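You operate a simulated robot arm through the tools that you are given. There is no shell and no other tool. Be economical: measure what you need, move in short steps, check, and stop when the job is done.

The job below is to be done with a simulated robot arm. You get a single attempt, and the scene is never put back.

## Task
Switch the pad heater on, tune it warm at 60 C, then step it back to 50 C.
Fine: wait till the tuning ends; leave it on for the line; leave the roller heater alone.
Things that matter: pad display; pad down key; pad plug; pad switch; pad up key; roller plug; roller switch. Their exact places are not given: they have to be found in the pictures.

It is judged by the outcome, as a careful person would: the job done as asked, and still so three seconds after it is handed in. It fails if anything else is knocked over, pushed out of place, dropped, spilled or broken.

## Robot
A 6-joint arm with a fingered hand, on a carriage that runs on a rail from [0, 1.137] to [0, -1.003] (x, y) and turns from -203 to 129 degrees about z. Base frame: it is fixed where the carriage stands at the start and does not move with it; the origin is on the floor, on the carriage's upright axis, x ahead of it, y to its left, z up. Units: m, degrees, N and s.
Its first joint turns from -166.0 to 166.0 degrees. Places, roughly: pad display [0.8, -0.5, 1]; pad down key [0.8, -0.5, 0.9]; pad switch [0.9, -0.5, 1.1]; pad up key [0.8, -0.5, 0.9]; roller switch [0.9, -0.3, 1.1]. Payload 4 kg.
The TCP is the grasp point between the finger pads, 0.026 m short of the fingertips. In the tool frame z runs along the fingers and y along their closing line. Largest opening 0.132 m; the body of the gripper starts 0.073 m behind the TCP. The gripper is a hand of 4 fingers: y runs from the thumb to the fingers, the wrist lies at [0, 0, -0.239] in the tool frame, and closing takes about 1.5 s.
Orientation is that of the tool frame in the base frame, as [roll, pitch, yaw] about the fixed x, y, z axes, in that order (R = Rz(yaw) Ry(pitch) Rx(roll)). With the fingers straight down and closing along the base's y, the tool's x points along the base's -x, its y along +y and its z along -z.

## Interface
- The arm moves only by the tool apply_moves. Its argument "motion" is a list of rows, each a list of 7 numbers: the shift along the tool's x, y, z in cm, then the turn, a rotation vector about the tool's x, y, z in degrees, then the opening, from 0 (shut) to 1 (fully open). In form: [[x, y, z, ax, ay, az, hand], ...]. A call has 1 to 10 rows; each row shifts and turns the commanded pose from where the row before left it, along the tool's axes as they then stand. Rows are played at 5 a second. More than 0.05 m and 8.6 degrees between two rows, or a gripper value outside its range, and nothing of the call is played. A pose out of reach is approached as far as the arm can. The call stops where the force on the tool passes 40 N (or 10 N more than at its start, if that is more) or the arm is blocked; 0.2 s more then pass. Each finger travels about 0.045 m/s and halts on what it meets, pressing with about 32 N; the grip force reading is that of the motor and also rises with nothing between the fingers. The clock runs only during rows and for 0.2 s after the last one: add rows that do not move to give the fingers time. It gives the time, the measured TCP pose, the force on the tool (base axes), the opening and the grip force at its end, in the units of the frame above (readings bear some noise), with the torque about the TCP (base axes, N m) and any sound that the robot's microphone picked up.
- Cameras (640 x 400 px; columns grow to the right, rows downward): "scene" is now at [0.267, 0.1162, 1.4361]; the picture's right is [-0.80, -0.60, 0.00], its down [-0.08, 0.11, -0.99] and it looks along [0.59, -0.79, -0.14] (base axes); focal length 267 px, centre (320, 200). "wrist" rides on the gripper at [0.068, 0.002, -0.097] in the tool frame; the picture's right is [-0.03, 1.00, 0.00], its down [-0.82, -0.02, -0.58] and it looks along [-0.58, -0.01, 0.82] (tool axes); focal length 270 px, centre (320, 200).
- snapshot(camera): a new picture of that camera. The clock stands still meanwhile.
- slide_trunk(by): slides the trunk up (or, below 0, down) by that many m; the arm and the scene camera ride with it, the base frame stays. It gives what a move gives, with no picture.
- drive_base(legs): drives the robot by 1 to 6 legs, each [ahead, left, turn to the left] in m, m and degrees, along the robot's own axes; the way and the turn of a leg run together, so that a leg with both is an arc; at most 1.5 m and 180 degrees a leg. The arm and the cameras ride along, it lands a little off, and it stops where it bumps. It keeps to its track: a leg is cut to what the track allows. It gives what a move gives.
- set_grasp(shape): the hand has 4 fingers and takes this shape, open, in about a second: jaw (thumb against the fingers, like two jaws); tri (thumb and two fingers); tip (a fingertip pinch); poke (one finger out to press); point (the index stretched); flat (the hand flat); cup (the hand cupped); fist (a fist). The gripper value then closes the fingers along that shape, each until it touches; the sizes above hold for jaw. It gives what a move gives, with no picture.
- pan_tilt(pan, tilt): turns the head with the scene camera to pan (to the left, within 143 degrees either way) and tilt (down, from -29 to 69), counted from straight ahead of the robot. It gives what a move gives.
- pixel_to_xyz(camera, pixels): there is no depth. For up to 12 entries [column, row, z] of the newest picture of that camera ("zoom" is the newest enlarged one), the place [x, y] in the base frame at which the ray of that pixel passes the height z, good to about 0.003 m. The clock stands still meanwhile.
- zoom(camera, box): a new picture of the part [left, top, right, bottom] of that camera's present view, enlarged. The clock stands still meanwhile.
- hand_in(): hands the job in; it is judged then, once.

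Work in short steps. Measure before you move; look again where a grasp or a placing could have gone wrong, and mend it. You have 80 turns and 52 pictures in all, those below and enlarged ones among them. Open the gripper and draw the arm clear of the work before you hand the job in, unless the task says otherwise; then end with one line.

The tools are called after "Request:" by a JSON object that holds its "method" and its "body". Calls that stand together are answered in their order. apply_moves: Moves the arm, as the interface text tells. Its arguments: {"type":"object","properties":{"motion":{"type":"array"}},"required":["motion"]} The other tools are called the same way: slide_trunk (by) slides the trunk up or down; set_grasp (shape) gives the hand a shape; drive_base (legs) drives the base; pan_tilt (pan, tilt) turns the head that bears the scene camera; snapshot (camera) takes a picture; pixel_to_xyz (camera, pixels) gives the place at which the rays of pixels pass given heights; zoom (camera, box) takes an enlarged picture of a part of a camera's view; hand_in () hands the job in.

At the start:

```text
time: 0.0
eef_pos: [0.4167, -0.3454, 1.4012]
orientation: [-180.0, 0.0, -179.9]
wrist_force: [-0.3, -0.2, -1.0]
torque: [0.01, 0.02, -0.01]
gripper_width: 0.1321
gripper_force: 0.1
shape: jaw
trunk travel left (down, up): [-0.4, 0.228]
robot x, y, heading: [0.0011, -0.002, 0.2]
head pan, tilt: [-53.2, 7.9]
```

scene: 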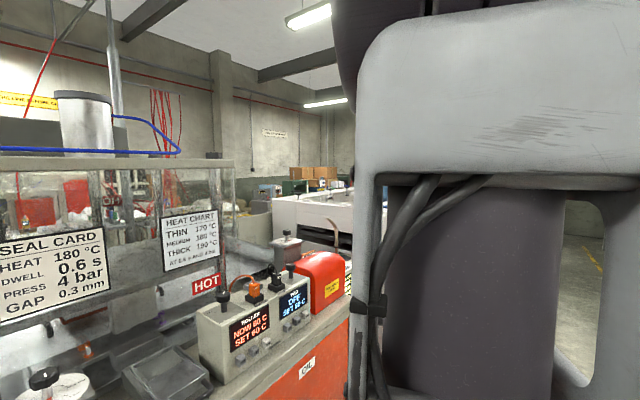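
wrist: 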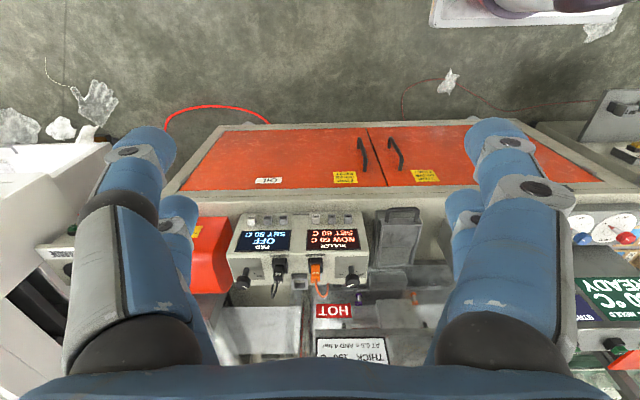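

The scene shows the controller box around (255,325) with two displays, roller (NOW 60) and pad (OFF). I zoom in on it from the scene and wrist cameras.

Request:
{"method": "zoom", "body": {"camera": "scene", "box": [190, 220, 360, 390]}}

Request:
{"method": "zoom", "body": {"camera": "wrist", "box": [210, 195, 390, 315]}}

```text
2.35 times, centred on (275, 305) of scene
```

zoom: 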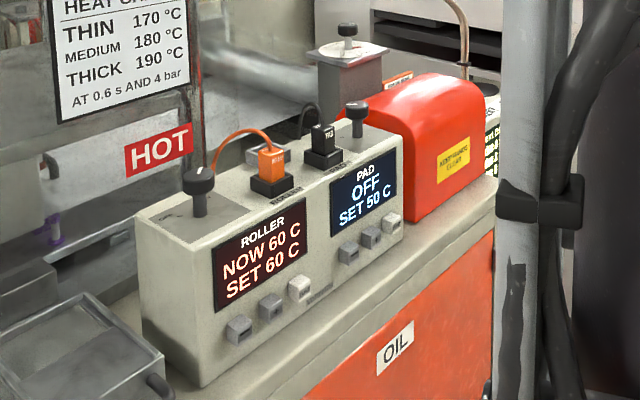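

```text
3.33 times, centred on (300, 255) of wrist
```

zoom: 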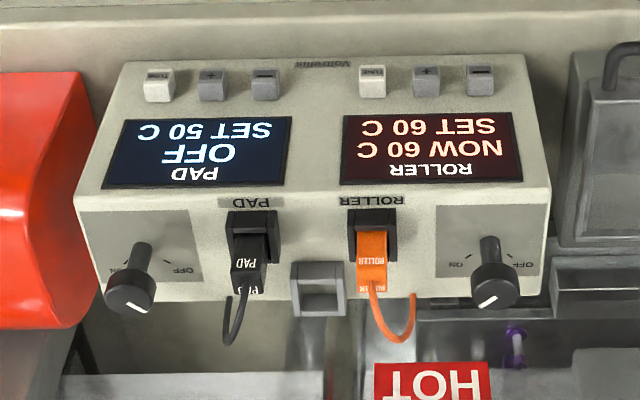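

Pad is at the operator's right, with keys −, +, TUNE from left to right. I get the rays of the key points in the wrist zoom at several heights, so I can triangulate with the scene picture.

Request:
{"method": "pixel_to_xyz", "body": {"camera": "zoom", "pixels": [[158, 85, 0.9], [158, 85, 1.0], [211, 85, 0.9], [265, 85, 0.9], [265, 85, 1.0], [138, 300, 1.1], [138, 300, 1.0], [485, 295, 1.1], [255, 262, 1.05], [140, 250, 1.0], [125, 125, 0.95], [125, 185, 1.0]]}}

Request:
{"method": "pixel_to_xyz", "body": {"camera": "scene", "pixels": [[305, 314, 0.9], [305, 314, 0.95], [294, 319, 0.9], [294, 319, 0.95], [289, 267, 1.05], [289, 267, 1.1], [223, 297, 1.05], [223, 297, 1.1], [275, 273, 1.05], [288, 324, 0.9], [288, 324, 0.95]]}}

```text
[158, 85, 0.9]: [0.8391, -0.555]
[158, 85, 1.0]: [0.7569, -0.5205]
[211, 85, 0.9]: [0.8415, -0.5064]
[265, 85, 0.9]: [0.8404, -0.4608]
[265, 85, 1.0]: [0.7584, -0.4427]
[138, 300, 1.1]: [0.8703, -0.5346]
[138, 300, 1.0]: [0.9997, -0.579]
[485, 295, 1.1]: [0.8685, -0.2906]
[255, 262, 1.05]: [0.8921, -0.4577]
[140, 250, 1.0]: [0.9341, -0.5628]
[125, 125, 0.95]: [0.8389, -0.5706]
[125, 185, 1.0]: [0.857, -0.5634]
```

```text
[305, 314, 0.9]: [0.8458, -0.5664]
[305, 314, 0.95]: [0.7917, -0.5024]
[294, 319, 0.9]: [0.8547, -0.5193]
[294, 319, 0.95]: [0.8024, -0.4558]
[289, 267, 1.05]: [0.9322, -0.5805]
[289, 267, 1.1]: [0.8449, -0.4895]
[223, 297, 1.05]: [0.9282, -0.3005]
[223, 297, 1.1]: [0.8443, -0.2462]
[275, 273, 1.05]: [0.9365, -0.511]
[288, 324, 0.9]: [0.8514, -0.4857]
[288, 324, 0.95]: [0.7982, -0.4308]
```

Estimates: pad TUNE key ≈ (0.83,−0.55,0.91), pad knob cap ≈ (0.907,−0.549,1.067). I drive to the right along the rail to bring this within reach, then look.

Request:
{"method": "drive_base", "body": {"legs": [[0, -0.35, 0]]}}

Request:
{"method": "pan_tilt", "body": {"pan": -20, "tilt": 30}}

Request:
{"method": "snapshot", "body": {"camera": "scene"}}

Request:
{"method": "snapshot", "body": {"camera": "wrist"}}

```text
time: 2.3
eef_pos: [0.4147, -0.6946, 1.4018]
orientation: [-179.9, 0.0, 180.0]
wrist_force: [0.0, -0.7, 0.1]
torque: [0.02, 0.01, -0.01]
gripper_width: 0.1319
gripper_force: 0.1
shape: jaw
trunk travel left (down, up): [-0.4, 0.228]
robot x, y, heading: [-0.0003, -0.3463, -0.2]
head pan, tilt: [-53.2, 7.9]
```

```text
time: 3.2
eef_pos: [0.4151, -0.6947, 1.4026]
orientation: [179.9, -0.1, 179.9]
wrist_force: [-0.2, -0.4, -0.4]
torque: [-0.02, 0.02, 0.0]
gripper_width: 0.1317
gripper_force: 0.1
shape: jaw
trunk travel left (down, up): [-0.4, 0.228]
robot x, y, heading: [0.0005, -0.3494, -0.0]
head pan, tilt: [-20.0, 30.0]
```

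```text
47 pictures are left
```

scene: 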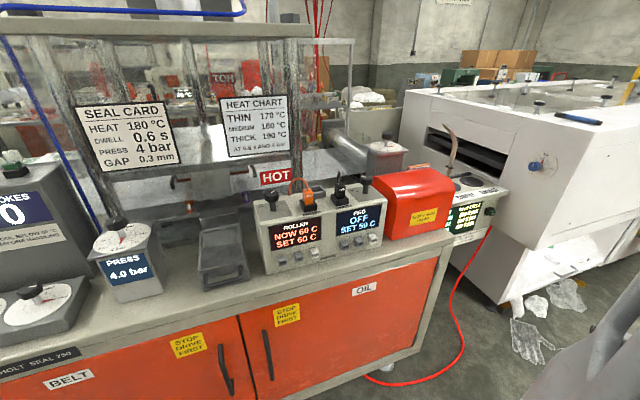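

```text
46 pictures are left
```

wrist: 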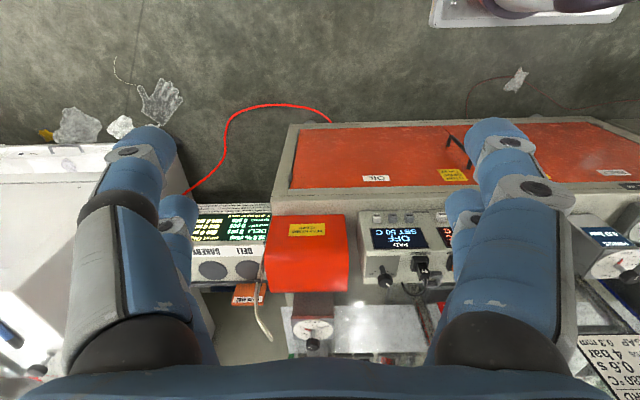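

Nice clear view. I zoom in on the controller (box 250–390) and on the green display/card near (465,210).

Request:
{"method": "zoom", "body": {"camera": "scene", "box": [255, 165, 395, 275]}}

Request:
{"method": "zoom", "body": {"camera": "scene", "box": [430, 170, 520, 240]}}

```text
3.64 times, centred on (325, 220) of scene
```

zoom: 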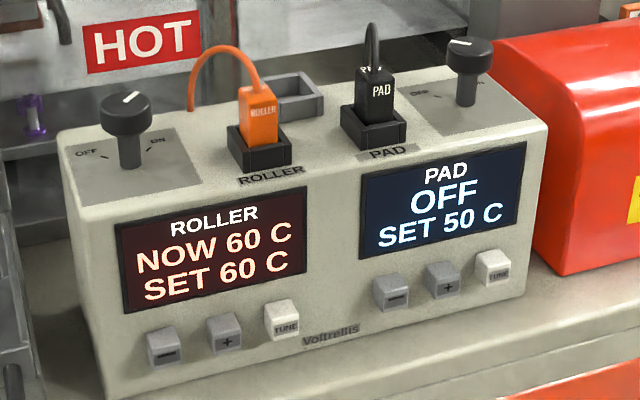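

```text
5.71 times, centred on (475, 205) of scene
```

zoom: 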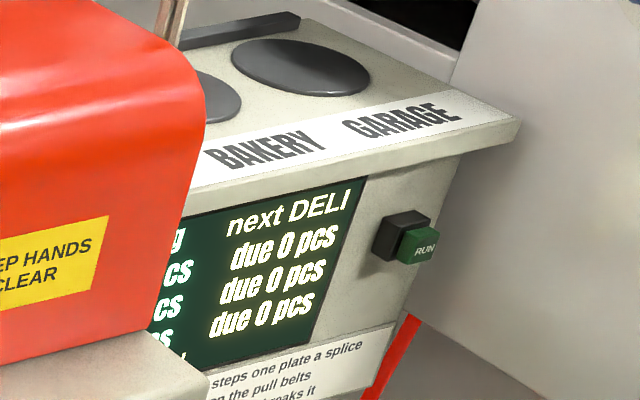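

Pad knob pointer points left (OFF), the roller's points to ON. The red cover sits just right of the pad knob, so I query rays to find its height and refine knob and key places.

Request:
{"method": "zoom", "body": {"camera": "scene", "box": [320, 160, 400, 260]}}

Request:
{"method": "pixel_to_xyz", "body": {"camera": "scene", "pixels": [[365, 180, 1.07], [365, 180, 1.05], [372, 235, 0.92], [372, 235, 0.9], [359, 240, 0.92], [346, 244, 0.92], [382, 178, 1.0], [382, 178, 1.05], [382, 178, 1.1], [384, 240, 0.9]]}}

Request:
{"method": "pixel_to_xyz", "body": {"camera": "wrist", "pixels": [[385, 282, 1.07], [385, 282, 1.05], [390, 219, 0.92], [390, 219, 0.9], [350, 290, 1.0], [350, 290, 1.05], [344, 215, 1.0], [344, 215, 1.05], [363, 285, 1.0]]}}

```text
4.00 times, centred on (360, 210) of scene
```

zoom: 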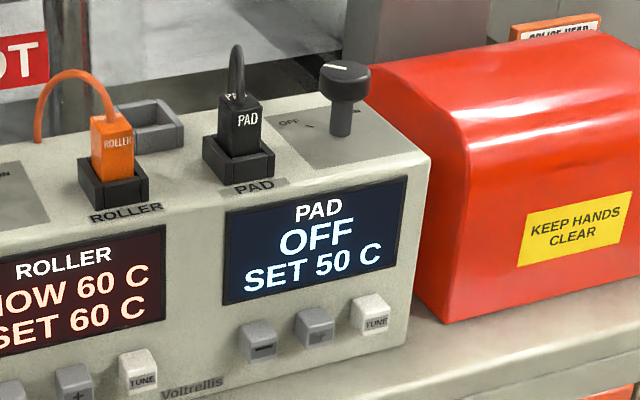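

```text
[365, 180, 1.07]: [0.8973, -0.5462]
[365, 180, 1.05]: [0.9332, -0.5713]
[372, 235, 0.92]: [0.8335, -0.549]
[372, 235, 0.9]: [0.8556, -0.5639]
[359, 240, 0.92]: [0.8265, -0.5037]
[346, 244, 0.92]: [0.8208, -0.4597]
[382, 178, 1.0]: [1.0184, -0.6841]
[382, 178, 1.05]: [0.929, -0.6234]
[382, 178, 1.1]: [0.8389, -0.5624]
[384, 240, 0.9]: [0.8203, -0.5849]
```

```text
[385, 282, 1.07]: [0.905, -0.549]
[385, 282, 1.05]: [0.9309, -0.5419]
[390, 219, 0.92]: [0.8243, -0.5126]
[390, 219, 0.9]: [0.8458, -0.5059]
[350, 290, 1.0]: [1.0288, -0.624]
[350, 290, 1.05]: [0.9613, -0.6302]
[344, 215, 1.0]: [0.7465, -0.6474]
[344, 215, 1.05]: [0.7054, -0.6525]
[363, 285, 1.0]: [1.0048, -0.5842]
```

Knob cap ≈ (0.90,−0.548,1.07); the red cover's left face is y≈−0.62, top z≈1.05, with room between. I move the hand toward a spot short of and above the knob, then look with the wrist camera.

Request:
{"method": "apply_moves", "body": {"motion": [[-4, 1.47, 1, 0, 0, 0, 1], [-4, 1.47, 1, 0, 0, 0, 1], [-4, 1.47, 1, 0, 0, 0, 1], [-4, 1.47, 1, 0, 0, 0, 1], [-4, 1.47, 1, 0, 0, 0, 1], [-4, 1.47, 1, 0, 0, 0, 1], [-4, 1.47, 1, 0, 0, 0, 1], [-4, 1.47, 1, 0, 0, 0, 1], [-4, 1.47, 1, 0, 0, 0, 1], [-4, 1.47, 1, 0, 0, 0, 1]]}}

Request:
{"method": "snapshot", "body": {"camera": "wrist"}}

Request:
{"method": "snapshot", "body": {"camera": "scene"}}

```text
time: 5.5
eef_pos: [0.8148, -0.5497, 1.3026]
orientation: [-179.9, 0.1, 179.9]
wrist_force: [-0.2, -0.4, 0.7]
torque: [0.01, -0.02, -0.02]
gripper_width: 0.1319
gripper_force: 0.1
shape: jaw
trunk travel left (down, up): [-0.4, 0.228]
robot x, y, heading: [-0.0027, -0.3509, -0.1]
head pan, tilt: [-20.0, 30.0]
```

```text
42 pictures are left
```

wrist: 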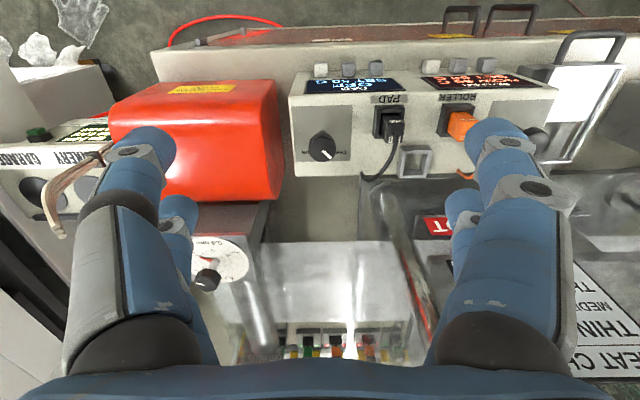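

```text
41 pictures are left
```

scene: 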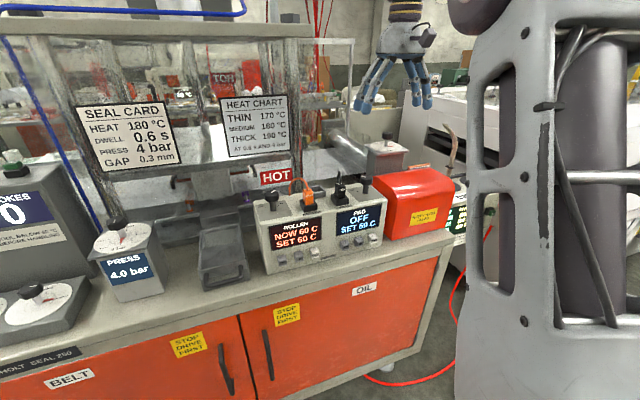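

The knob is at wrist (321,147). I zoom in on it to get pointer angle and position.

Request:
{"method": "zoom", "body": {"camera": "wrist", "box": [270, 50, 450, 190]}}

Request:
{"method": "pixel_to_xyz", "body": {"camera": "wrist", "pixels": [[321, 147, 1.07], [321, 147, 1.06], [358, 127, 1.0], [279, 180, 1.0], [275, 90, 1.05], [391, 131, 1.06], [414, 160, 1.0], [296, 80, 1.0]]}}

```text
2.86 times, centred on (360, 120) of wrist
```

zoom: 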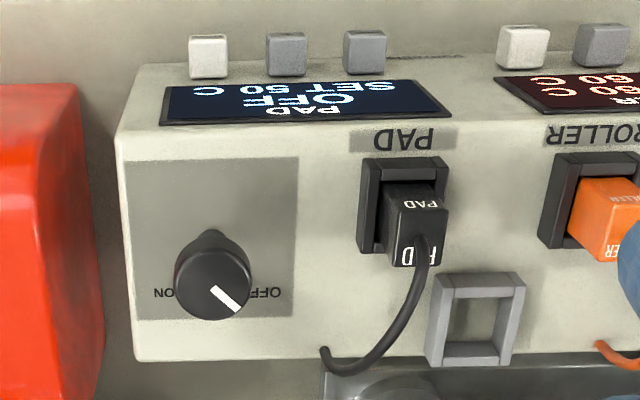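

```text
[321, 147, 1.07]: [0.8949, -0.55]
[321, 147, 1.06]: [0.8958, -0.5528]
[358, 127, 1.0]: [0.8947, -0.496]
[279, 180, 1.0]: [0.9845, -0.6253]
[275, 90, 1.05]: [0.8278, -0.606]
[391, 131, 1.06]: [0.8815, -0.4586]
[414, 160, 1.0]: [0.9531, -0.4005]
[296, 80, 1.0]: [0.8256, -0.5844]
```

Knob axis ≈ (0.895,−0.550), pointer at base yaw ≈ +45° (OFF), so ON is about 90° clockwise. I move above it, pre-turn the hand −45° about tool z, narrow the opening and lower to z≈1.15.

Request:
{"method": "apply_moves", "body": {"motion": [[-4, 0, 0, 0, 0, 0, 0.7], [-4, 0, 0, 0, 0, 0, 0.7], [0, 0, 2.5, 0, 0, -7.5, 0.7], [0, 0, 2.5, 0, 0, -7.5, 0.7], [0, 0, 2.5, 0, 0, -7.5, 0.7], [0, 0, 2.5, 0, 0, -7.5, 0.7], [0, 0, 2.5, 0, 0, -7.5, 0.7], [0, 0, 2.5, 0, 0, -7.5, 0.7], [0, 0, 0, 0, 0, 0, 0.7]]}}

Request:
{"method": "snapshot", "body": {"camera": "wrist"}}

Request:
{"method": "zoom", "body": {"camera": "scene", "box": [280, 60, 460, 260]}}

```text
time: 7.5
eef_pos: [0.8956, -0.5484, 1.1518]
orientation: [180.0, -0.1, -135.1]
wrist_force: [0.7, 0.4, 1.1]
torque: [-0.04, -0.03, 0.01]
gripper_width: 0.0926
gripper_force: 0.1
shape: jaw
trunk travel left (down, up): [-0.4, 0.228]
robot x, y, heading: [0.0035, -0.3475, -0.0]
head pan, tilt: [-20.0, 30.0]
```

```text
39 pictures are left
```

wrist: 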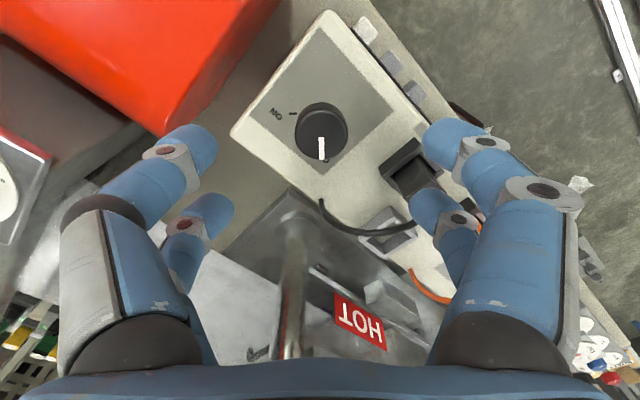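

```text
2.00 times, centred on (370, 160) of scene
```

zoom: 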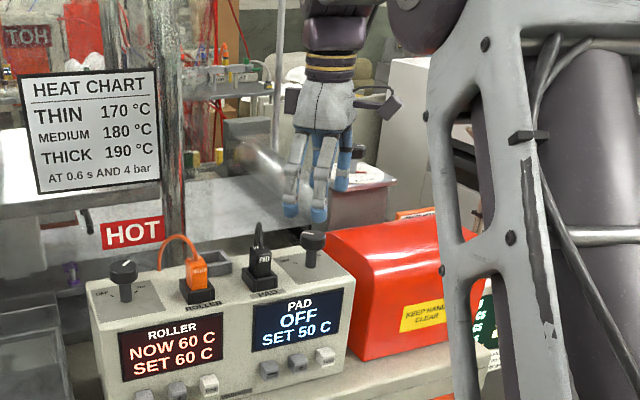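

The knob sits at (321,128), matching a TCP directly above it. I narrow to 0.55 and descend to TCP z≈1.065.

Request:
{"method": "apply_moves", "body": {"motion": [[0, 0, 0, 0, 0, 0, 0.55], [0, 0, 0, 0, 0, 0, 0.55], [0, 0, 2, 0, 0, 0, 0.55], [0, 0, 2, 0, 0, 0, 0.55], [0, 0, 2, 0, 0, 0, 0.55], [0, 0, 1.5, 0, 0, 0, 0.55], [0, 0, 1, 0, 0, 0, 0.55]]}}

Request:
{"method": "zoom", "body": {"camera": "scene", "box": [280, 110, 440, 270]}}

Request:
{"method": "snapshot", "body": {"camera": "wrist"}}

```text
time: 9.1
eef_pos: [0.8956, -0.5498, 1.0668]
orientation: [179.9, 0.0, -135.1]
wrist_force: [0.1, 0.1, -0.2]
torque: [-0.01, -0.01, -0.01]
gripper_width: 0.073
gripper_force: 0.1
shape: jaw
trunk travel left (down, up): [-0.4, 0.228]
robot x, y, heading: [0.0008, -0.3479, -0.1]
head pan, tilt: [-20.0, 30.0]
```

```text
2.50 times, centred on (360, 190) of scene
```

zoom: 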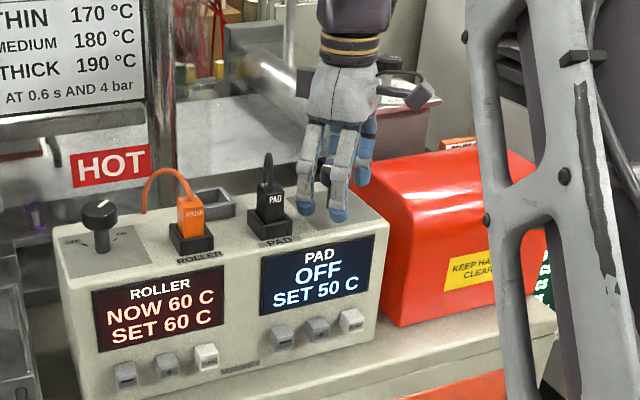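

```text
36 pictures are left
```

wrist: 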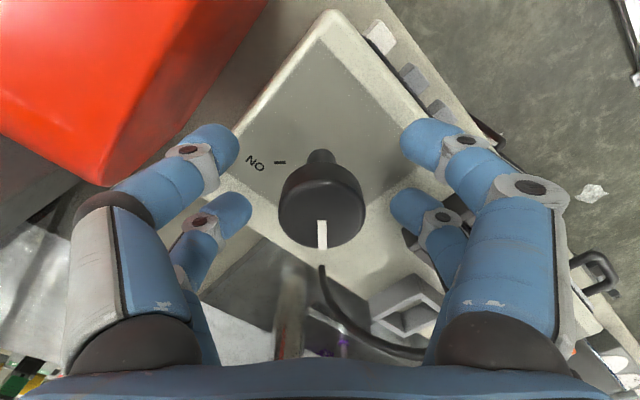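

The knob cap (322,205) is centred at the TCP with fingers around it. I close on it.

Request:
{"method": "apply_moves", "body": {"motion": [[0, 0, 0, 0, 0, 0, 0.3], [0, 0, 0, 0, 0, 0, 0.15], [0, 0, 0, 0, 0, 0, 0.1], [0, 0, 0, 0, 0, 0, 0.1], [0, 0, 0, 0, 0, 0, 0.1]]}}

Request:
{"method": "snapshot", "body": {"camera": "wrist"}}

```text
time: 10.2
eef_pos: [0.8948, -0.5484, 1.0671]
orientation: [180.0, 0.0, -135.0]
wrist_force: [0.0, 0.0, 0.0]
torque: [0.04, 0.0, -0.02]
gripper_width: 0.0137
gripper_force: 0.0
shape: jaw
trunk travel left (down, up): [-0.4, 0.228]
robot x, y, heading: [-0.0005, -0.3479, -0.3]
head pan, tilt: [-20.0, 30.0]
```

```text
35 pictures are left
```

wrist: 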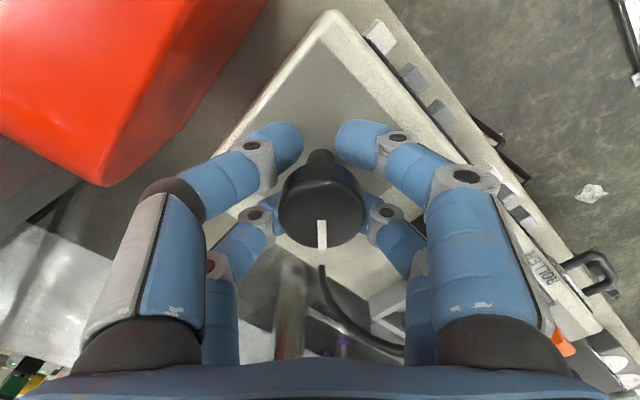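

Width went to 0.0137 with no force: the fingertips closed around the stem below the cap. I reopen, rise 1.8 cm, and close again.

Request:
{"method": "apply_moves", "body": {"motion": [[0, 0, 0, 0, 0, 0, 0.3], [0, 0, 0, 0, 0, 0, 0.5], [0, 0, 0, 0, 0, 0, 0.5], [0, 0, -1.8, 0, 0, 0, 0.5], [0, 0, 0, 0, 0, 0, 0.5], [0, 0, 0, 0, 0, 0, 0.3], [0, 0, 0, 0, 0, 0, 0.1], [0, 0, 0, 0, 0, 0, 0.1], [0, 0, 0, 0, 0, 0, 0.1], [0, 0, 0, 0, 0, 0, 0.1]]}}

Request:
{"method": "snapshot", "body": {"camera": "wrist"}}

Request:
{"method": "zoom", "body": {"camera": "scene", "box": [320, 130, 420, 230]}}

```text
time: 12.4
eef_pos: [0.8946, -0.5482, 1.086]
orientation: [-180.0, 0.0, -135.2]
wrist_force: [0.0, 1.2, -4.1]
torque: [0.03, 0.01, 0.02]
gripper_width: 0.0099
gripper_force: 31.8
shape: jaw
trunk travel left (down, up): [-0.4, 0.228]
robot x, y, heading: [0.0023, -0.3486, -0.4]
head pan, tilt: [-20.0, 30.0]
```

```text
34 pictures are left
```

wrist: 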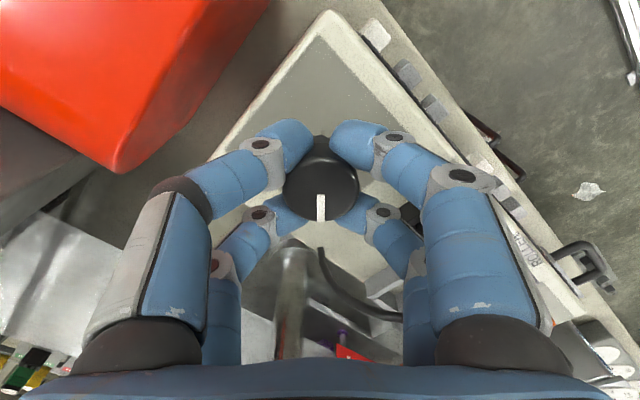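

```text
4.00 times, centred on (370, 180) of scene
```

zoom: 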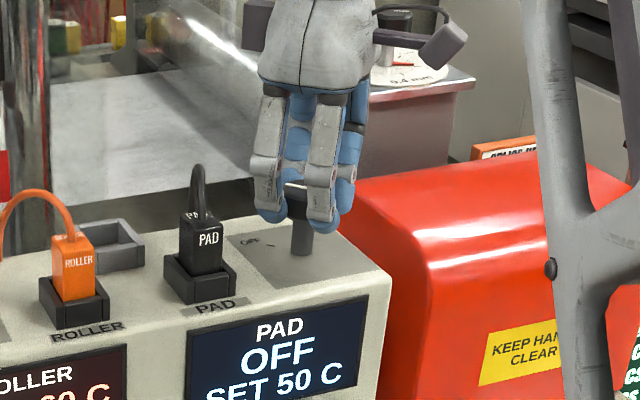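

The cap is held by the four fingertips (force 31.8 N). I turn clockwise, +70° about tool z first.

Request:
{"method": "apply_moves", "body": {"motion": [[0, 0, 0, 0, 0, 7, 0.1], [0, 0, 0, 0, 0, 7, 0.1], [0, 0, 0, 0, 0, 7, 0.1], [0, 0, 0, 0, 0, 7, 0.1], [0, 0, 0, 0, 0, 7, 0.1], [0, 0, 0, 0, 0, 7, 0.1], [0, 0, 0, 0, 0, 7, 0.1], [0, 0, 0, 0, 0, 7, 0.1], [0, 0, 0, 0, 0, 7, 0.1], [0, 0, 0, 0, 0, 7, 0.1]]}}

Request:
{"method": "zoom", "body": {"camera": "scene", "box": [280, 130, 440, 270]}}

Request:
{"method": "snapshot", "body": {"camera": "wrist"}}

```text
time: 14.7
eef_pos: [0.8954, -0.5491, 1.0866]
orientation: [179.9, 0.1, 154.8]
wrist_force: [-6.4, 3.4, -5.4]
torque: [0.1, 0.09, 0.01]
gripper_width: 0.0102
gripper_force: 32.0
shape: jaw
trunk travel left (down, up): [-0.4, 0.228]
robot x, y, heading: [-0.0028, -0.3457, -0.0]
head pan, tilt: [-20.0, 30.0]
```

```text
2.86 times, centred on (360, 200) of scene
```

zoom: 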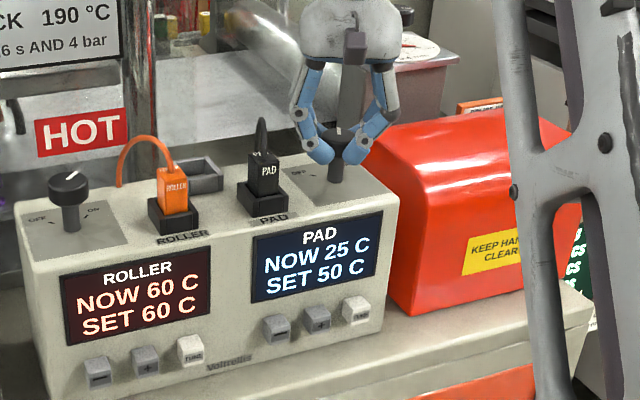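

```text
31 pictures are left
```

wrist: 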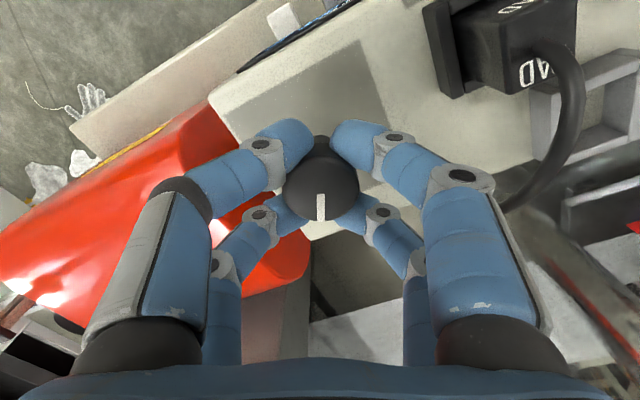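

The pad is on (NOW 25 C, SET 50 C) and the knob turned with the hand. I finish the last 20° to the ON mark.

Request:
{"method": "apply_moves", "body": {"motion": [[0, 0, 0, 0, 0, 6, 0.1], [0, 0, 0, 0, 0, 6, 0.1], [0, 0, 0, 0, 0, 6, 0.1], [0, 0, 0, 0, 0, 2, 0.1]]}}

```text
time: 15.7
eef_pos: [0.8947, -0.5476, 1.0853]
orientation: [-180.0, 0.0, 134.8]
wrist_force: [-7.2, 7.8, -7.1]
torque: [0.1, 0.08, 0.08]
gripper_width: 0.0084
gripper_force: 31.9
shape: jaw
trunk travel left (down, up): [-0.4, 0.228]
robot x, y, heading: [0.0005, -0.3472, -0.1]
head pan, tilt: [-20.0, 30.0]
```

Now I release and rise straight up, un-rotating the hand, and look.

Request:
{"method": "apply_moves", "body": {"motion": [[0, 0, 0, 0, 0, 0, 0.3], [0, 0, 0, 0, 0, 0, 0.5], [0, 0, 0, 0, 0, 0, 0.5], [0, 0, -3, 0, 0, 0, 0.5], [0, 0, -4, 0, 0, 0, 0.5], [0, 0, -4, 0, 0, -7.5, 0.5], [0, 0, -4, 0, 0, -7.5, 0.5], [0, 0, -4, 0, 0, -7.5, 0.5], [0, 0, 0, 0, 0, -7.5, 0.5], [0, 0, 0, 0, 0, -7.5, 0.5]]}}

Request:
{"method": "zoom", "body": {"camera": "scene", "box": [280, 130, 440, 270]}}

```text
time: 17.9
eef_pos: [0.8953, -0.549, 1.2757]
orientation: [-180.0, -0.1, 172.6]
wrist_force: [-0.3, 0.0, -1.2]
torque: [-0.01, 0.01, -0.02]
gripper_width: 0.0655
gripper_force: 0.1
shape: jaw
trunk travel left (down, up): [-0.4, 0.228]
robot x, y, heading: [0.0009, -0.3464, -0.3]
head pan, tilt: [-20.0, 30.0]
```

```text
2.86 times, centred on (360, 200) of scene
```

zoom: 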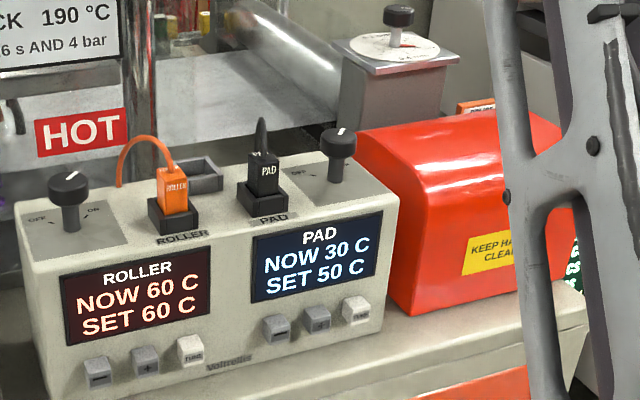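

The pad reads 30 C and climbs. Now I square the yaw, back off 20 cm toward the robot, tilt the hand −40° about its y so fingers lean forward, and take the poke shape.

Request:
{"method": "apply_moves", "body": {"motion": [[0, 0, 0, 0, 0, -7.5, 0.5], [4.9, 0, 0, 0, 0, 0, 0.5], [4.9, 0, 0, 0, 0, 0, 0.5], [4.9, 0, 0, 0, 0, 0, 0.5], [4.9, 0, 0, 0, 0, 0, 0.5], [0, 0, 0, 0, -8, 0, 0.5], [0, 0, 0, 0, -8, 0, 0.5], [0, 0, 0, 0, -8, 0, 0.5], [0, 0, 0, 0, -8, 0, 0.5], [0, 0, 0, 0, -8, 0, 0.5]]}}

Request:
{"method": "set_grasp", "body": {"shape": "poke"}}

Request:
{"method": "snapshot", "body": {"camera": "scene"}}

Request:
{"method": "snapshot", "body": {"camera": "wrist"}}

```text
time: 20.1
eef_pos: [0.6995, -0.549, 1.2753]
orientation: [-179.9, 40.1, 180.0]
wrist_force: [0.5, -0.7, 0.5]
torque: [-0.02, 0.0, -0.02]
gripper_width: 0.0653
gripper_force: 0.0
shape: jaw
trunk travel left (down, up): [-0.4, 0.228]
robot x, y, heading: [-0.0015, -0.3526, -0.1]
head pan, tilt: [-20.0, 30.0]
```

```text
time: 20.9
eef_pos: [0.7007, -0.5486, 1.2768]
orientation: [180.0, 40.0, 179.9]
wrist_force: [0.6, 0.0, -0.2]
torque: [0.0, 0.01, 0.03]
gripper_width: 0.0
gripper_force: 0.0
shape: poke
trunk travel left (down, up): [-0.4, 0.228]
robot x, y, heading: [0.0015, -0.3481, -0.1]
head pan, tilt: [-20.0, 30.0]
```

```text
29 pictures are left
```

scene: 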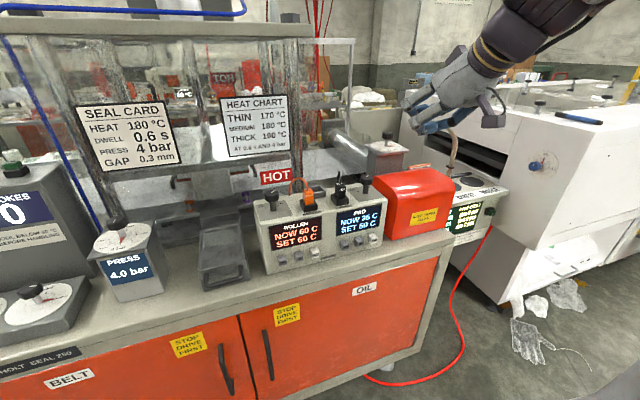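

```text
28 pictures are left
```

wrist: 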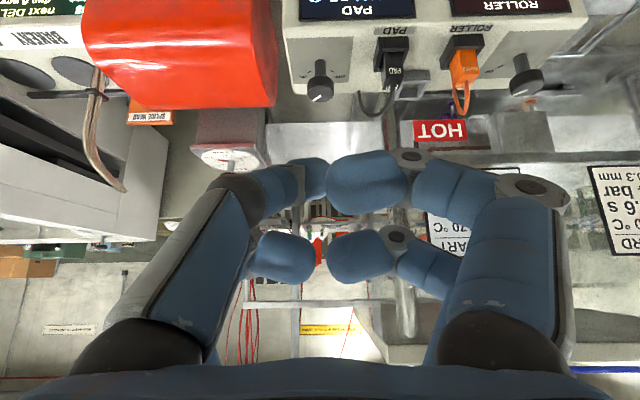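

The wrist view now misses the keys, and I need to see which finger is out and what the pad display says; I zoom on both.

Request:
{"method": "zoom", "body": {"camera": "scene", "box": [390, 30, 530, 150]}}

Request:
{"method": "zoom", "body": {"camera": "scene", "box": [320, 170, 400, 260]}}

```text
3.33 times, centred on (460, 90) of scene
```

zoom: 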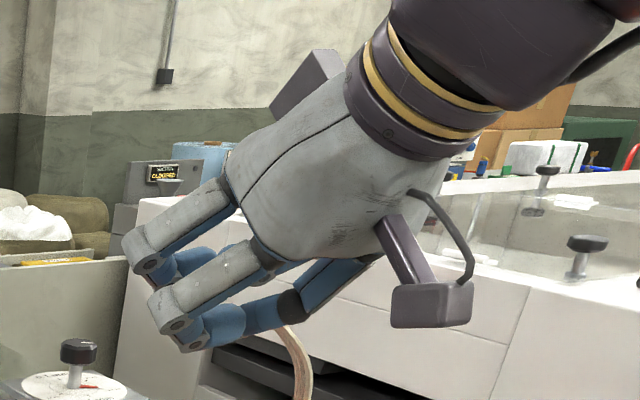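

```text
4.44 times, centred on (360, 215) of scene
```

zoom: 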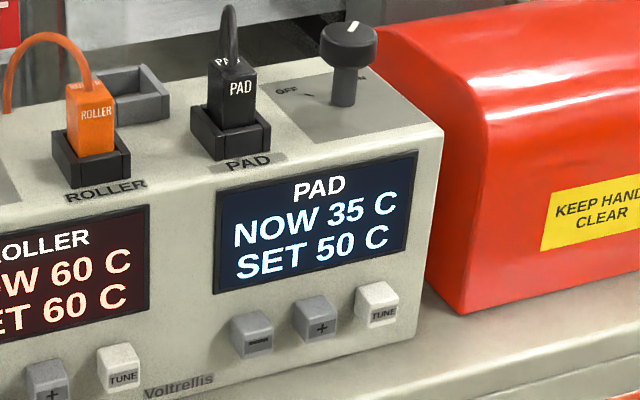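

Poke left the fingers curled with none clearly out; I try the point shape and look.

Request:
{"method": "set_grasp", "body": {"shape": "point"}}

Request:
{"method": "zoom", "body": {"camera": "scene", "box": [380, 30, 520, 150]}}

Request:
{"method": "snapshot", "body": {"camera": "wrist"}}

```text
time: 21.9
eef_pos: [0.699, -0.5481, 1.2755]
orientation: [-180.0, 40.0, 179.9]
wrist_force: [0.7, 0.8, -0.5]
torque: [0.01, 0.04, 0.0]
gripper_width: 0.0
gripper_force: 0.0
shape: point
trunk travel left (down, up): [-0.4, 0.228]
robot x, y, heading: [0.0011, -0.3535, -0.1]
head pan, tilt: [-20.0, 30.0]
```

```text
3.33 times, centred on (450, 90) of scene
```

zoom: 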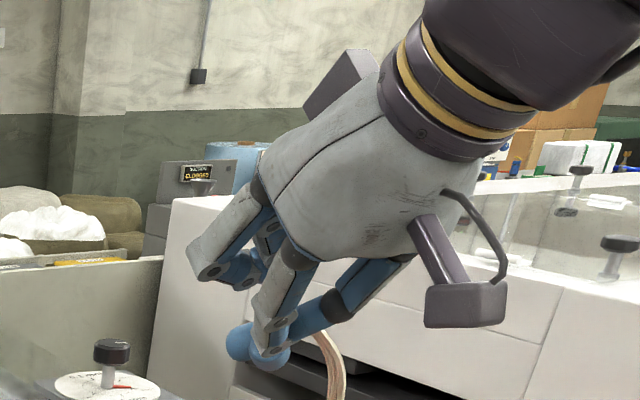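

```text
24 pictures are left
```

wrist: 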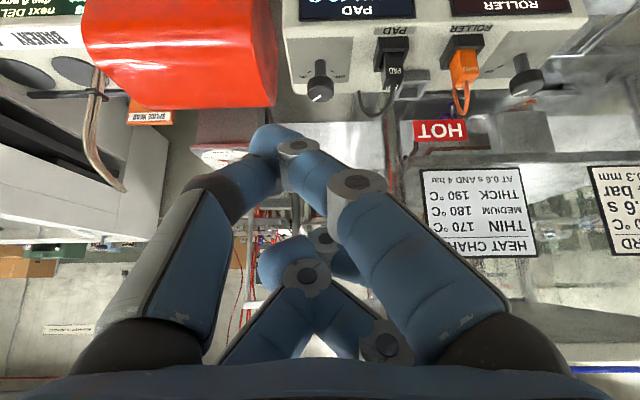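

Point is not clean either, so I'll press with closed jaw fingertips, which are slim along y. I set jaw, close, tilt 10° more to 50° (camera then looks level at the keys), and lower to z≈0.96 in front of "+".

Request:
{"method": "set_grasp", "body": {"shape": "jaw"}}

Request:
{"method": "apply_moves", "body": {"motion": [[0, 0, 0, 0, -8, 0, 0], [0, 0, 0, 0, -2, 0, 0], [3.45, 0.64, 2.9, 0, 0, 0, 0], [3.45, 0.64, 2.9, 0, 0, 0, 0], [3.45, 0.64, 2.9, 0, 0, 0, 0], [3.45, 0.64, 2.9, 0, 0, 0, 0], [3.45, 0.64, 2.9, 0, 0, 0, 0], [3.45, 0.64, 2.9, 0, 0, 0, 0], [3.45, 0.64, 2.9, 0, 0, 0, 0], [0, 0, 0, 0, 0, 0, 0]]}}

Request:
{"method": "snapshot", "body": {"camera": "wrist"}}

Request:
{"method": "snapshot", "body": {"camera": "scene"}}

```text
time: 22.8
eef_pos: [0.6996, -0.5491, 1.2771]
orientation: [-180.0, 40.0, 179.8]
wrist_force: [-0.5, -0.5, -0.2]
torque: [-0.01, -0.01, 0.01]
gripper_width: 0.1319
gripper_force: 0.1
shape: jaw
trunk travel left (down, up): [-0.4, 0.228]
robot x, y, heading: [0.004, -0.3456, 0.1]
head pan, tilt: [-20.0, 30.0]
```

```text
time: 24.9
eef_pos: [0.7067, -0.4502, 1.1397]
orientation: [-176.9, 46.1, 178.9]
wrist_force: [-0.2, -0.2, 0.3]
torque: [0.03, -0.01, 0.02]
gripper_width: 0.0001
gripper_force: 32.2
shape: jaw
out of reach, approached as far as the arm can: row 4, 5, 6, 7, 8, 9
trunk travel left (down, up): [-0.4, 0.228]
robot x, y, heading: [-0.0021, -0.3499, 0.0]
head pan, tilt: [-20.0, 30.0]
```

```text
23 pictures are left
```

wrist: 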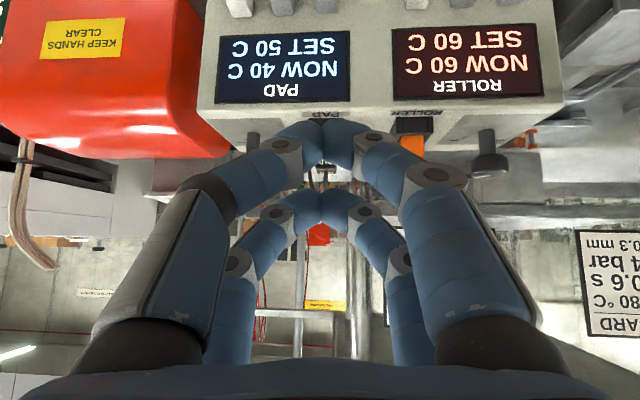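

```text
22 pictures are left
```

scene: 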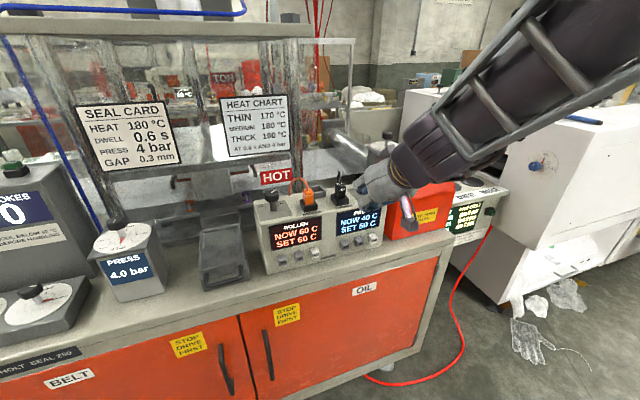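

The arm ran out of reach going low (now at (0.707,−0.450,1.140)); no contact. I slide the trunk down 0.20 m to bring the arm lower; fingertips at x≈0.74 clear the box front at 0.83.

Request:
{"method": "slide_trunk", "body": {"by": -0.2}}

Request:
{"method": "snapshot", "body": {"camera": "wrist"}}

Request:
{"method": "snapshot", "body": {"camera": "scene"}}

```text
time: 27.1
eef_pos: [0.7421, -0.4517, 0.9415]
orientation: [-176.7, 46.0, 178.9]
wrist_force: [-0.5, 0.1, 0.4]
torque: [0.01, -0.01, -0.02]
gripper_width: 0.0
gripper_force: 32.2
shape: jaw
trunk travel left (down, up): [-0.2, 0.428]
robot x, y, heading: [0.003, -0.3463, -0.0]
head pan, tilt: [-20.0, 30.0]
```

```text
21 pictures are left
```

wrist: 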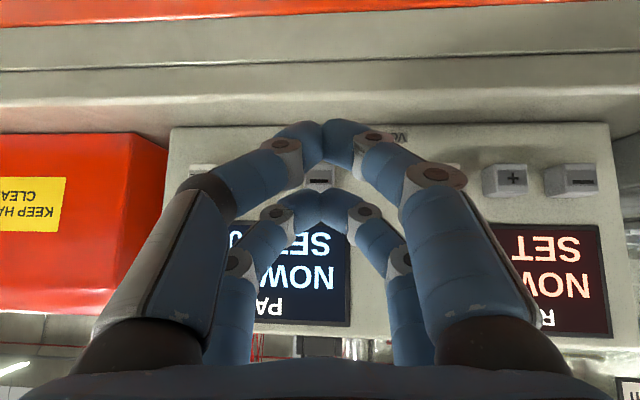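

```text
20 pictures are left
```

scene: 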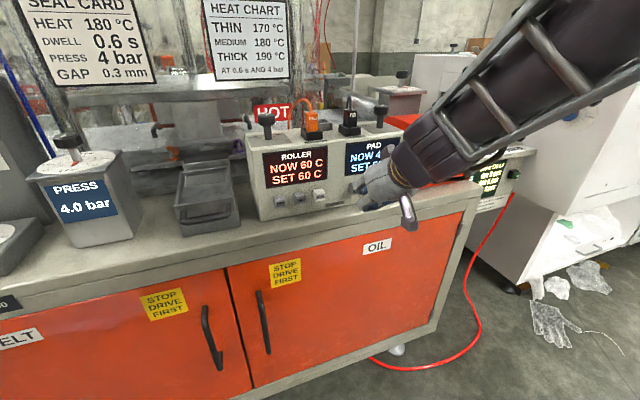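

The level view works: − key at (320,178), key height ≈0.911, counter ≈0.865. I shift to the + key line (y≈−0.502) and lower to TCP z≈0.92, staying back at x≈0.74.

Request:
{"method": "apply_moves", "body": {"motion": [[0, -2.5, 0, 0, 0, 0, 0], [0, -2.5, 0, 0, 0, 0, 0], [1.55, 0, 1.49, 0, 0, 0, 0]]}}

Request:
{"method": "snapshot", "body": {"camera": "wrist"}}

```text
time: 27.9
eef_pos: [0.7415, -0.4964, 0.9377]
orientation: [-176.8, 45.6, 178.8]
wrist_force: [-0.1, 0.3, 0.0]
torque: [0.06, 0.01, 0.0]
gripper_width: 0.0001
gripper_force: 32.2
shape: jaw
out of reach, approached as far as the arm can: row 3
trunk travel left (down, up): [-0.2, 0.428]
robot x, y, heading: [-0.0017, -0.3432, 0.0]
head pan, tilt: [-20.0, 30.0]
```

```text
19 pictures are left
```

wrist: 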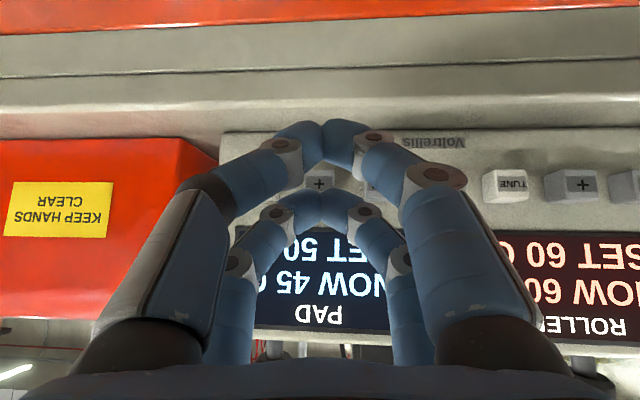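

"+" is straight ahead at (319,182), but the arm hits its reach limit low down. I raise 4 cm, then slide the trunk 6 cm lower to get margin.

Request:
{"method": "apply_moves", "body": {"motion": [[-2.88, 0, -2.78, 0, 0, 0, 0], [0, 0, 0, 0, 0, 0, 0]]}}

Request:
{"method": "slide_trunk", "body": {"by": -0.06}}

```text
time: 28.5
eef_pos: [0.7427, -0.4929, 0.9771]
orientation: [-176.8, 46.0, 179.0]
wrist_force: [0.1, 0.1, -0.8]
torque: [0.02, 0.0, 0.03]
gripper_width: 0.0
gripper_force: 32.1
shape: jaw
trunk travel left (down, up): [-0.2, 0.428]
robot x, y, heading: [-0.0013, -0.3472, 0.0]
head pan, tilt: [-20.0, 30.0]
```

```text
time: 29.5
eef_pos: [0.7413, -0.4932, 0.9173]
orientation: [-176.8, 46.0, 178.8]
wrist_force: [0.5, -1.1, -0.2]
torque: [0.01, -0.04, 0.0]
gripper_width: 0.0
gripper_force: 32.0
shape: jaw
trunk travel left (down, up): [-0.14, 0.488]
robot x, y, heading: [-0.0009, -0.3486, -0.1]
head pan, tilt: [-20.0, 30.0]
```

TCP is (0.741,−0.493,0.917). I adjust y by −5 mm, advance 4.5 cm toward the + key, and look.

Request:
{"method": "apply_moves", "body": {"motion": [[0, -0.5, 0, 0, 0, 0, 0], [-1.56, 0, 1.62, 0, 0, 0, 0], [-1.56, 0, 1.62, 0, 0, 0, 0]]}}

Request:
{"method": "zoom", "body": {"camera": "wrist", "box": [220, 90, 420, 240]}}

```text
time: 30.3
eef_pos: [0.7859, -0.5014, 0.9165]
orientation: [-176.8, 45.9, 179.0]
wrist_force: [-1.7, 0.4, 0.1]
torque: [-0.03, 0.0, -0.02]
gripper_width: 0.0
gripper_force: 31.9
shape: jaw
trunk travel left (down, up): [-0.14, 0.488]
robot x, y, heading: [0.0005, -0.348, -0.1]
head pan, tilt: [-20.0, 30.0]
heard: click
```

```text
2.67 times, centred on (320, 165) of wrist
```

zoom: 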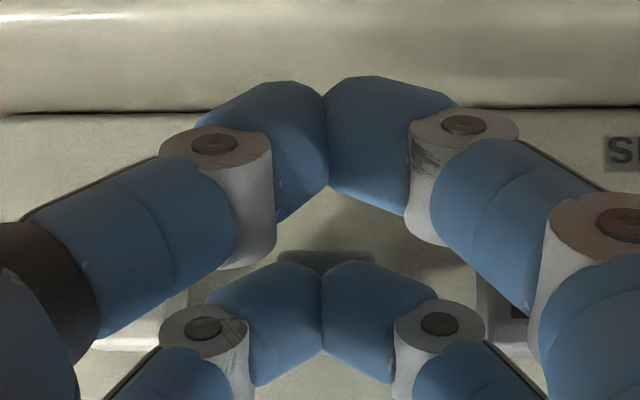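

A click was heard with light contact. I back off 1.5 cm and read the pad display.

Request:
{"method": "apply_moves", "body": {"motion": [[1.04, 0, -1.08, 0, 0, 0, 0]]}}

Request:
{"method": "zoom", "body": {"camera": "scene", "box": [240, 110, 420, 230]}}

```text
time: 30.7
eef_pos: [0.7713, -0.5015, 0.9173]
orientation: [-176.8, 46.0, 179.0]
wrist_force: [0.5, -0.4, -0.7]
torque: [0.0, -0.03, 0.0]
gripper_width: 0.0
gripper_force: 31.6
shape: jaw
trunk travel left (down, up): [-0.14, 0.488]
robot x, y, heading: [0.0011, -0.3462, -0.1]
head pan, tilt: [-20.0, 30.0]
```

```text
3.33 times, centred on (330, 170) of scene
```

zoom: 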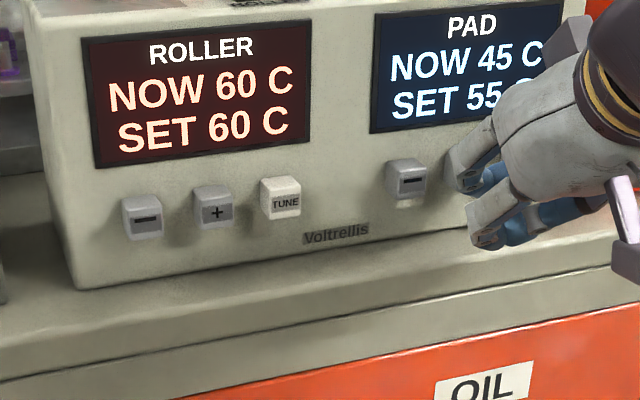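

SET now reads 55, so one press steps 5 C. I press once more the same way and back off.

Request:
{"method": "apply_moves", "body": {"motion": [[-1.04, 0, 1.08, 0, 0, 0, 0], [0, 0, 0, 0, 0, 0, 0], [1.04, 0, -1.08, 0, 0, 0, 0], [0, 0, 0, 0, 0, 0, 0]]}}

Request:
{"method": "zoom", "body": {"camera": "scene", "box": [240, 110, 420, 230]}}

```text
time: 31.7
eef_pos: [0.7715, -0.5012, 0.9152]
orientation: [-176.9, 46.0, 178.9]
wrist_force: [0.6, -0.3, 0.0]
torque: [0.01, 0.0, 0.01]
gripper_width: 0.0001
gripper_force: 32.6
shape: jaw
trunk travel left (down, up): [-0.14, 0.488]
robot x, y, heading: [0.0009, -0.3501, -0.3]
head pan, tilt: [-20.0, 30.0]
```

```text
3.33 times, centred on (330, 170) of scene
```

zoom: 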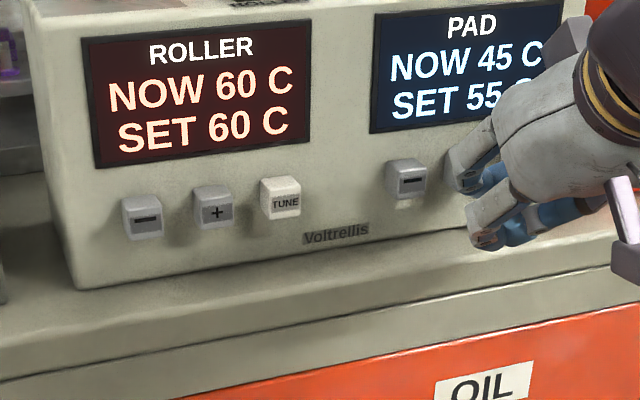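

No click and still SET 55, so the press was a bit shallow. I press 3 mm deeper.

Request:
{"method": "apply_moves", "body": {"motion": [[-1.04, 0, 1.08, 0, 0, 0, 0], [-0.22, 0, 0.22, 0, 0, 0, 0], [0, 0, 0, 0, 0, 0, 0]]}}

```text
time: 32.5
eef_pos: [0.7888, -0.5019, 0.916]
orientation: [-176.8, 45.9, 178.9]
wrist_force: [-15.4, 2.1, -1.2]
torque: [0.01, 0.08, 0.06]
gripper_width: 0.0
gripper_force: 32.1
shape: jaw
trunk travel left (down, up): [-0.14, 0.488]
robot x, y, heading: [0.0001, -0.3492, -0.2]
head pan, tilt: [-20.0, 30.0]
heard: click
```

A click at 15 N. I back off 2 cm and read.

Request:
{"method": "apply_moves", "body": {"motion": [[1.39, 0, -1.44, 0, 0, 0, 0], [0, 0, 0, 0, 0, 0, 0]]}}

Request:
{"method": "zoom", "body": {"camera": "scene", "box": [240, 110, 420, 230]}}

```text
time: 33.1
eef_pos: [0.7693, -0.5009, 0.9181]
orientation: [-176.8, 46.0, 178.8]
wrist_force: [-0.9, 0.0, 0.0]
torque: [-0.02, 0.0, 0.04]
gripper_width: 0.0
gripper_force: 32.0
shape: jaw
trunk travel left (down, up): [-0.14, 0.488]
robot x, y, heading: [-0.0024, -0.3496, 0.2]
head pan, tilt: [-20.0, 30.0]
```

```text
3.33 times, centred on (330, 170) of scene
```

zoom: 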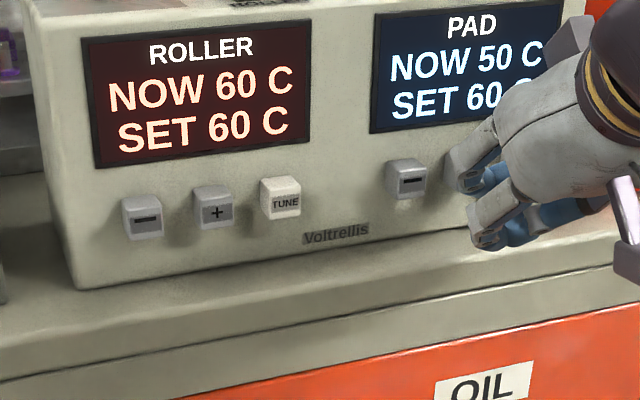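

SET 60, NOW 50. I shift 4.6 cm right to the TUNE key while the pad heats, then look.

Request:
{"method": "apply_moves", "body": {"motion": [[0, -2.3, 0, 0, 0, 0, 0], [0, -2.3, 0, 0, 0, 0, 0], [0, 0, 0, 0, 0, 0, 0], [0, 0, 0, 0, 0, 0, 0], [0, 0, 0, 0, 0, 0, 0], [0, 0, 0, 0, 0, 0, 0], [0, 0, 0, 0, 0, 0, 0], [0, 0, 0, 0, 0, 0, 0], [0, 0, 0, 0, 0, 0, 0], [0, 0, 0, 0, 0, 0, 0]]}}

Request:
{"method": "apply_moves", "body": {"motion": [[0, 0, 0, 0, 0, 0, 0], [0, 0, 0, 0, 0, 0, 0], [0, 0, 0, 0, 0, 0, 0], [0, 0, 0, 0, 0, 0, 0], [0, 0, 0, 0, 0, 0, 0], [0, 0, 0, 0, 0, 0, 0], [0, 0, 0, 0, 0, 0, 0], [0, 0, 0, 0, 0, 0, 0], [0, 0, 0, 0, 0, 0, 0], [0, 0, 0, 0, 0, 0, 0]]}}

Request:
{"method": "snapshot", "body": {"camera": "wrist"}}

```text
time: 35.3
eef_pos: [0.7665, -0.546, 0.9186]
orientation: [-176.8, 46.0, 178.9]
wrist_force: [1.3, 0.0, 0.1]
torque: [0.02, 0.02, -0.01]
gripper_width: 0.0001
gripper_force: 31.6
shape: jaw
trunk travel left (down, up): [-0.14, 0.488]
robot x, y, heading: [0.0012, -0.3476, -0.1]
head pan, tilt: [-20.0, 30.0]
```

```text
time: 37.5
eef_pos: [0.7674, -0.5459, 0.9198]
orientation: [-176.8, 46.0, 178.9]
wrist_force: [0.0, 0.4, -0.2]
torque: [-0.03, -0.03, 0.04]
gripper_width: 0.0002
gripper_force: 31.3
shape: jaw
trunk travel left (down, up): [-0.14, 0.488]
robot x, y, heading: [0.003, -0.3468, -0.1]
head pan, tilt: [-20.0, 30.0]
```

```text
14 pictures are left
```

wrist: 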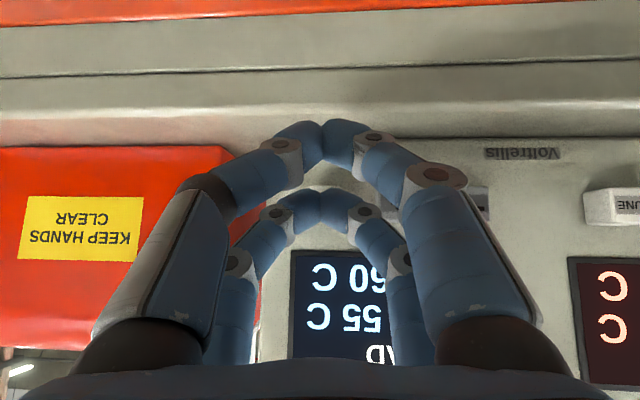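

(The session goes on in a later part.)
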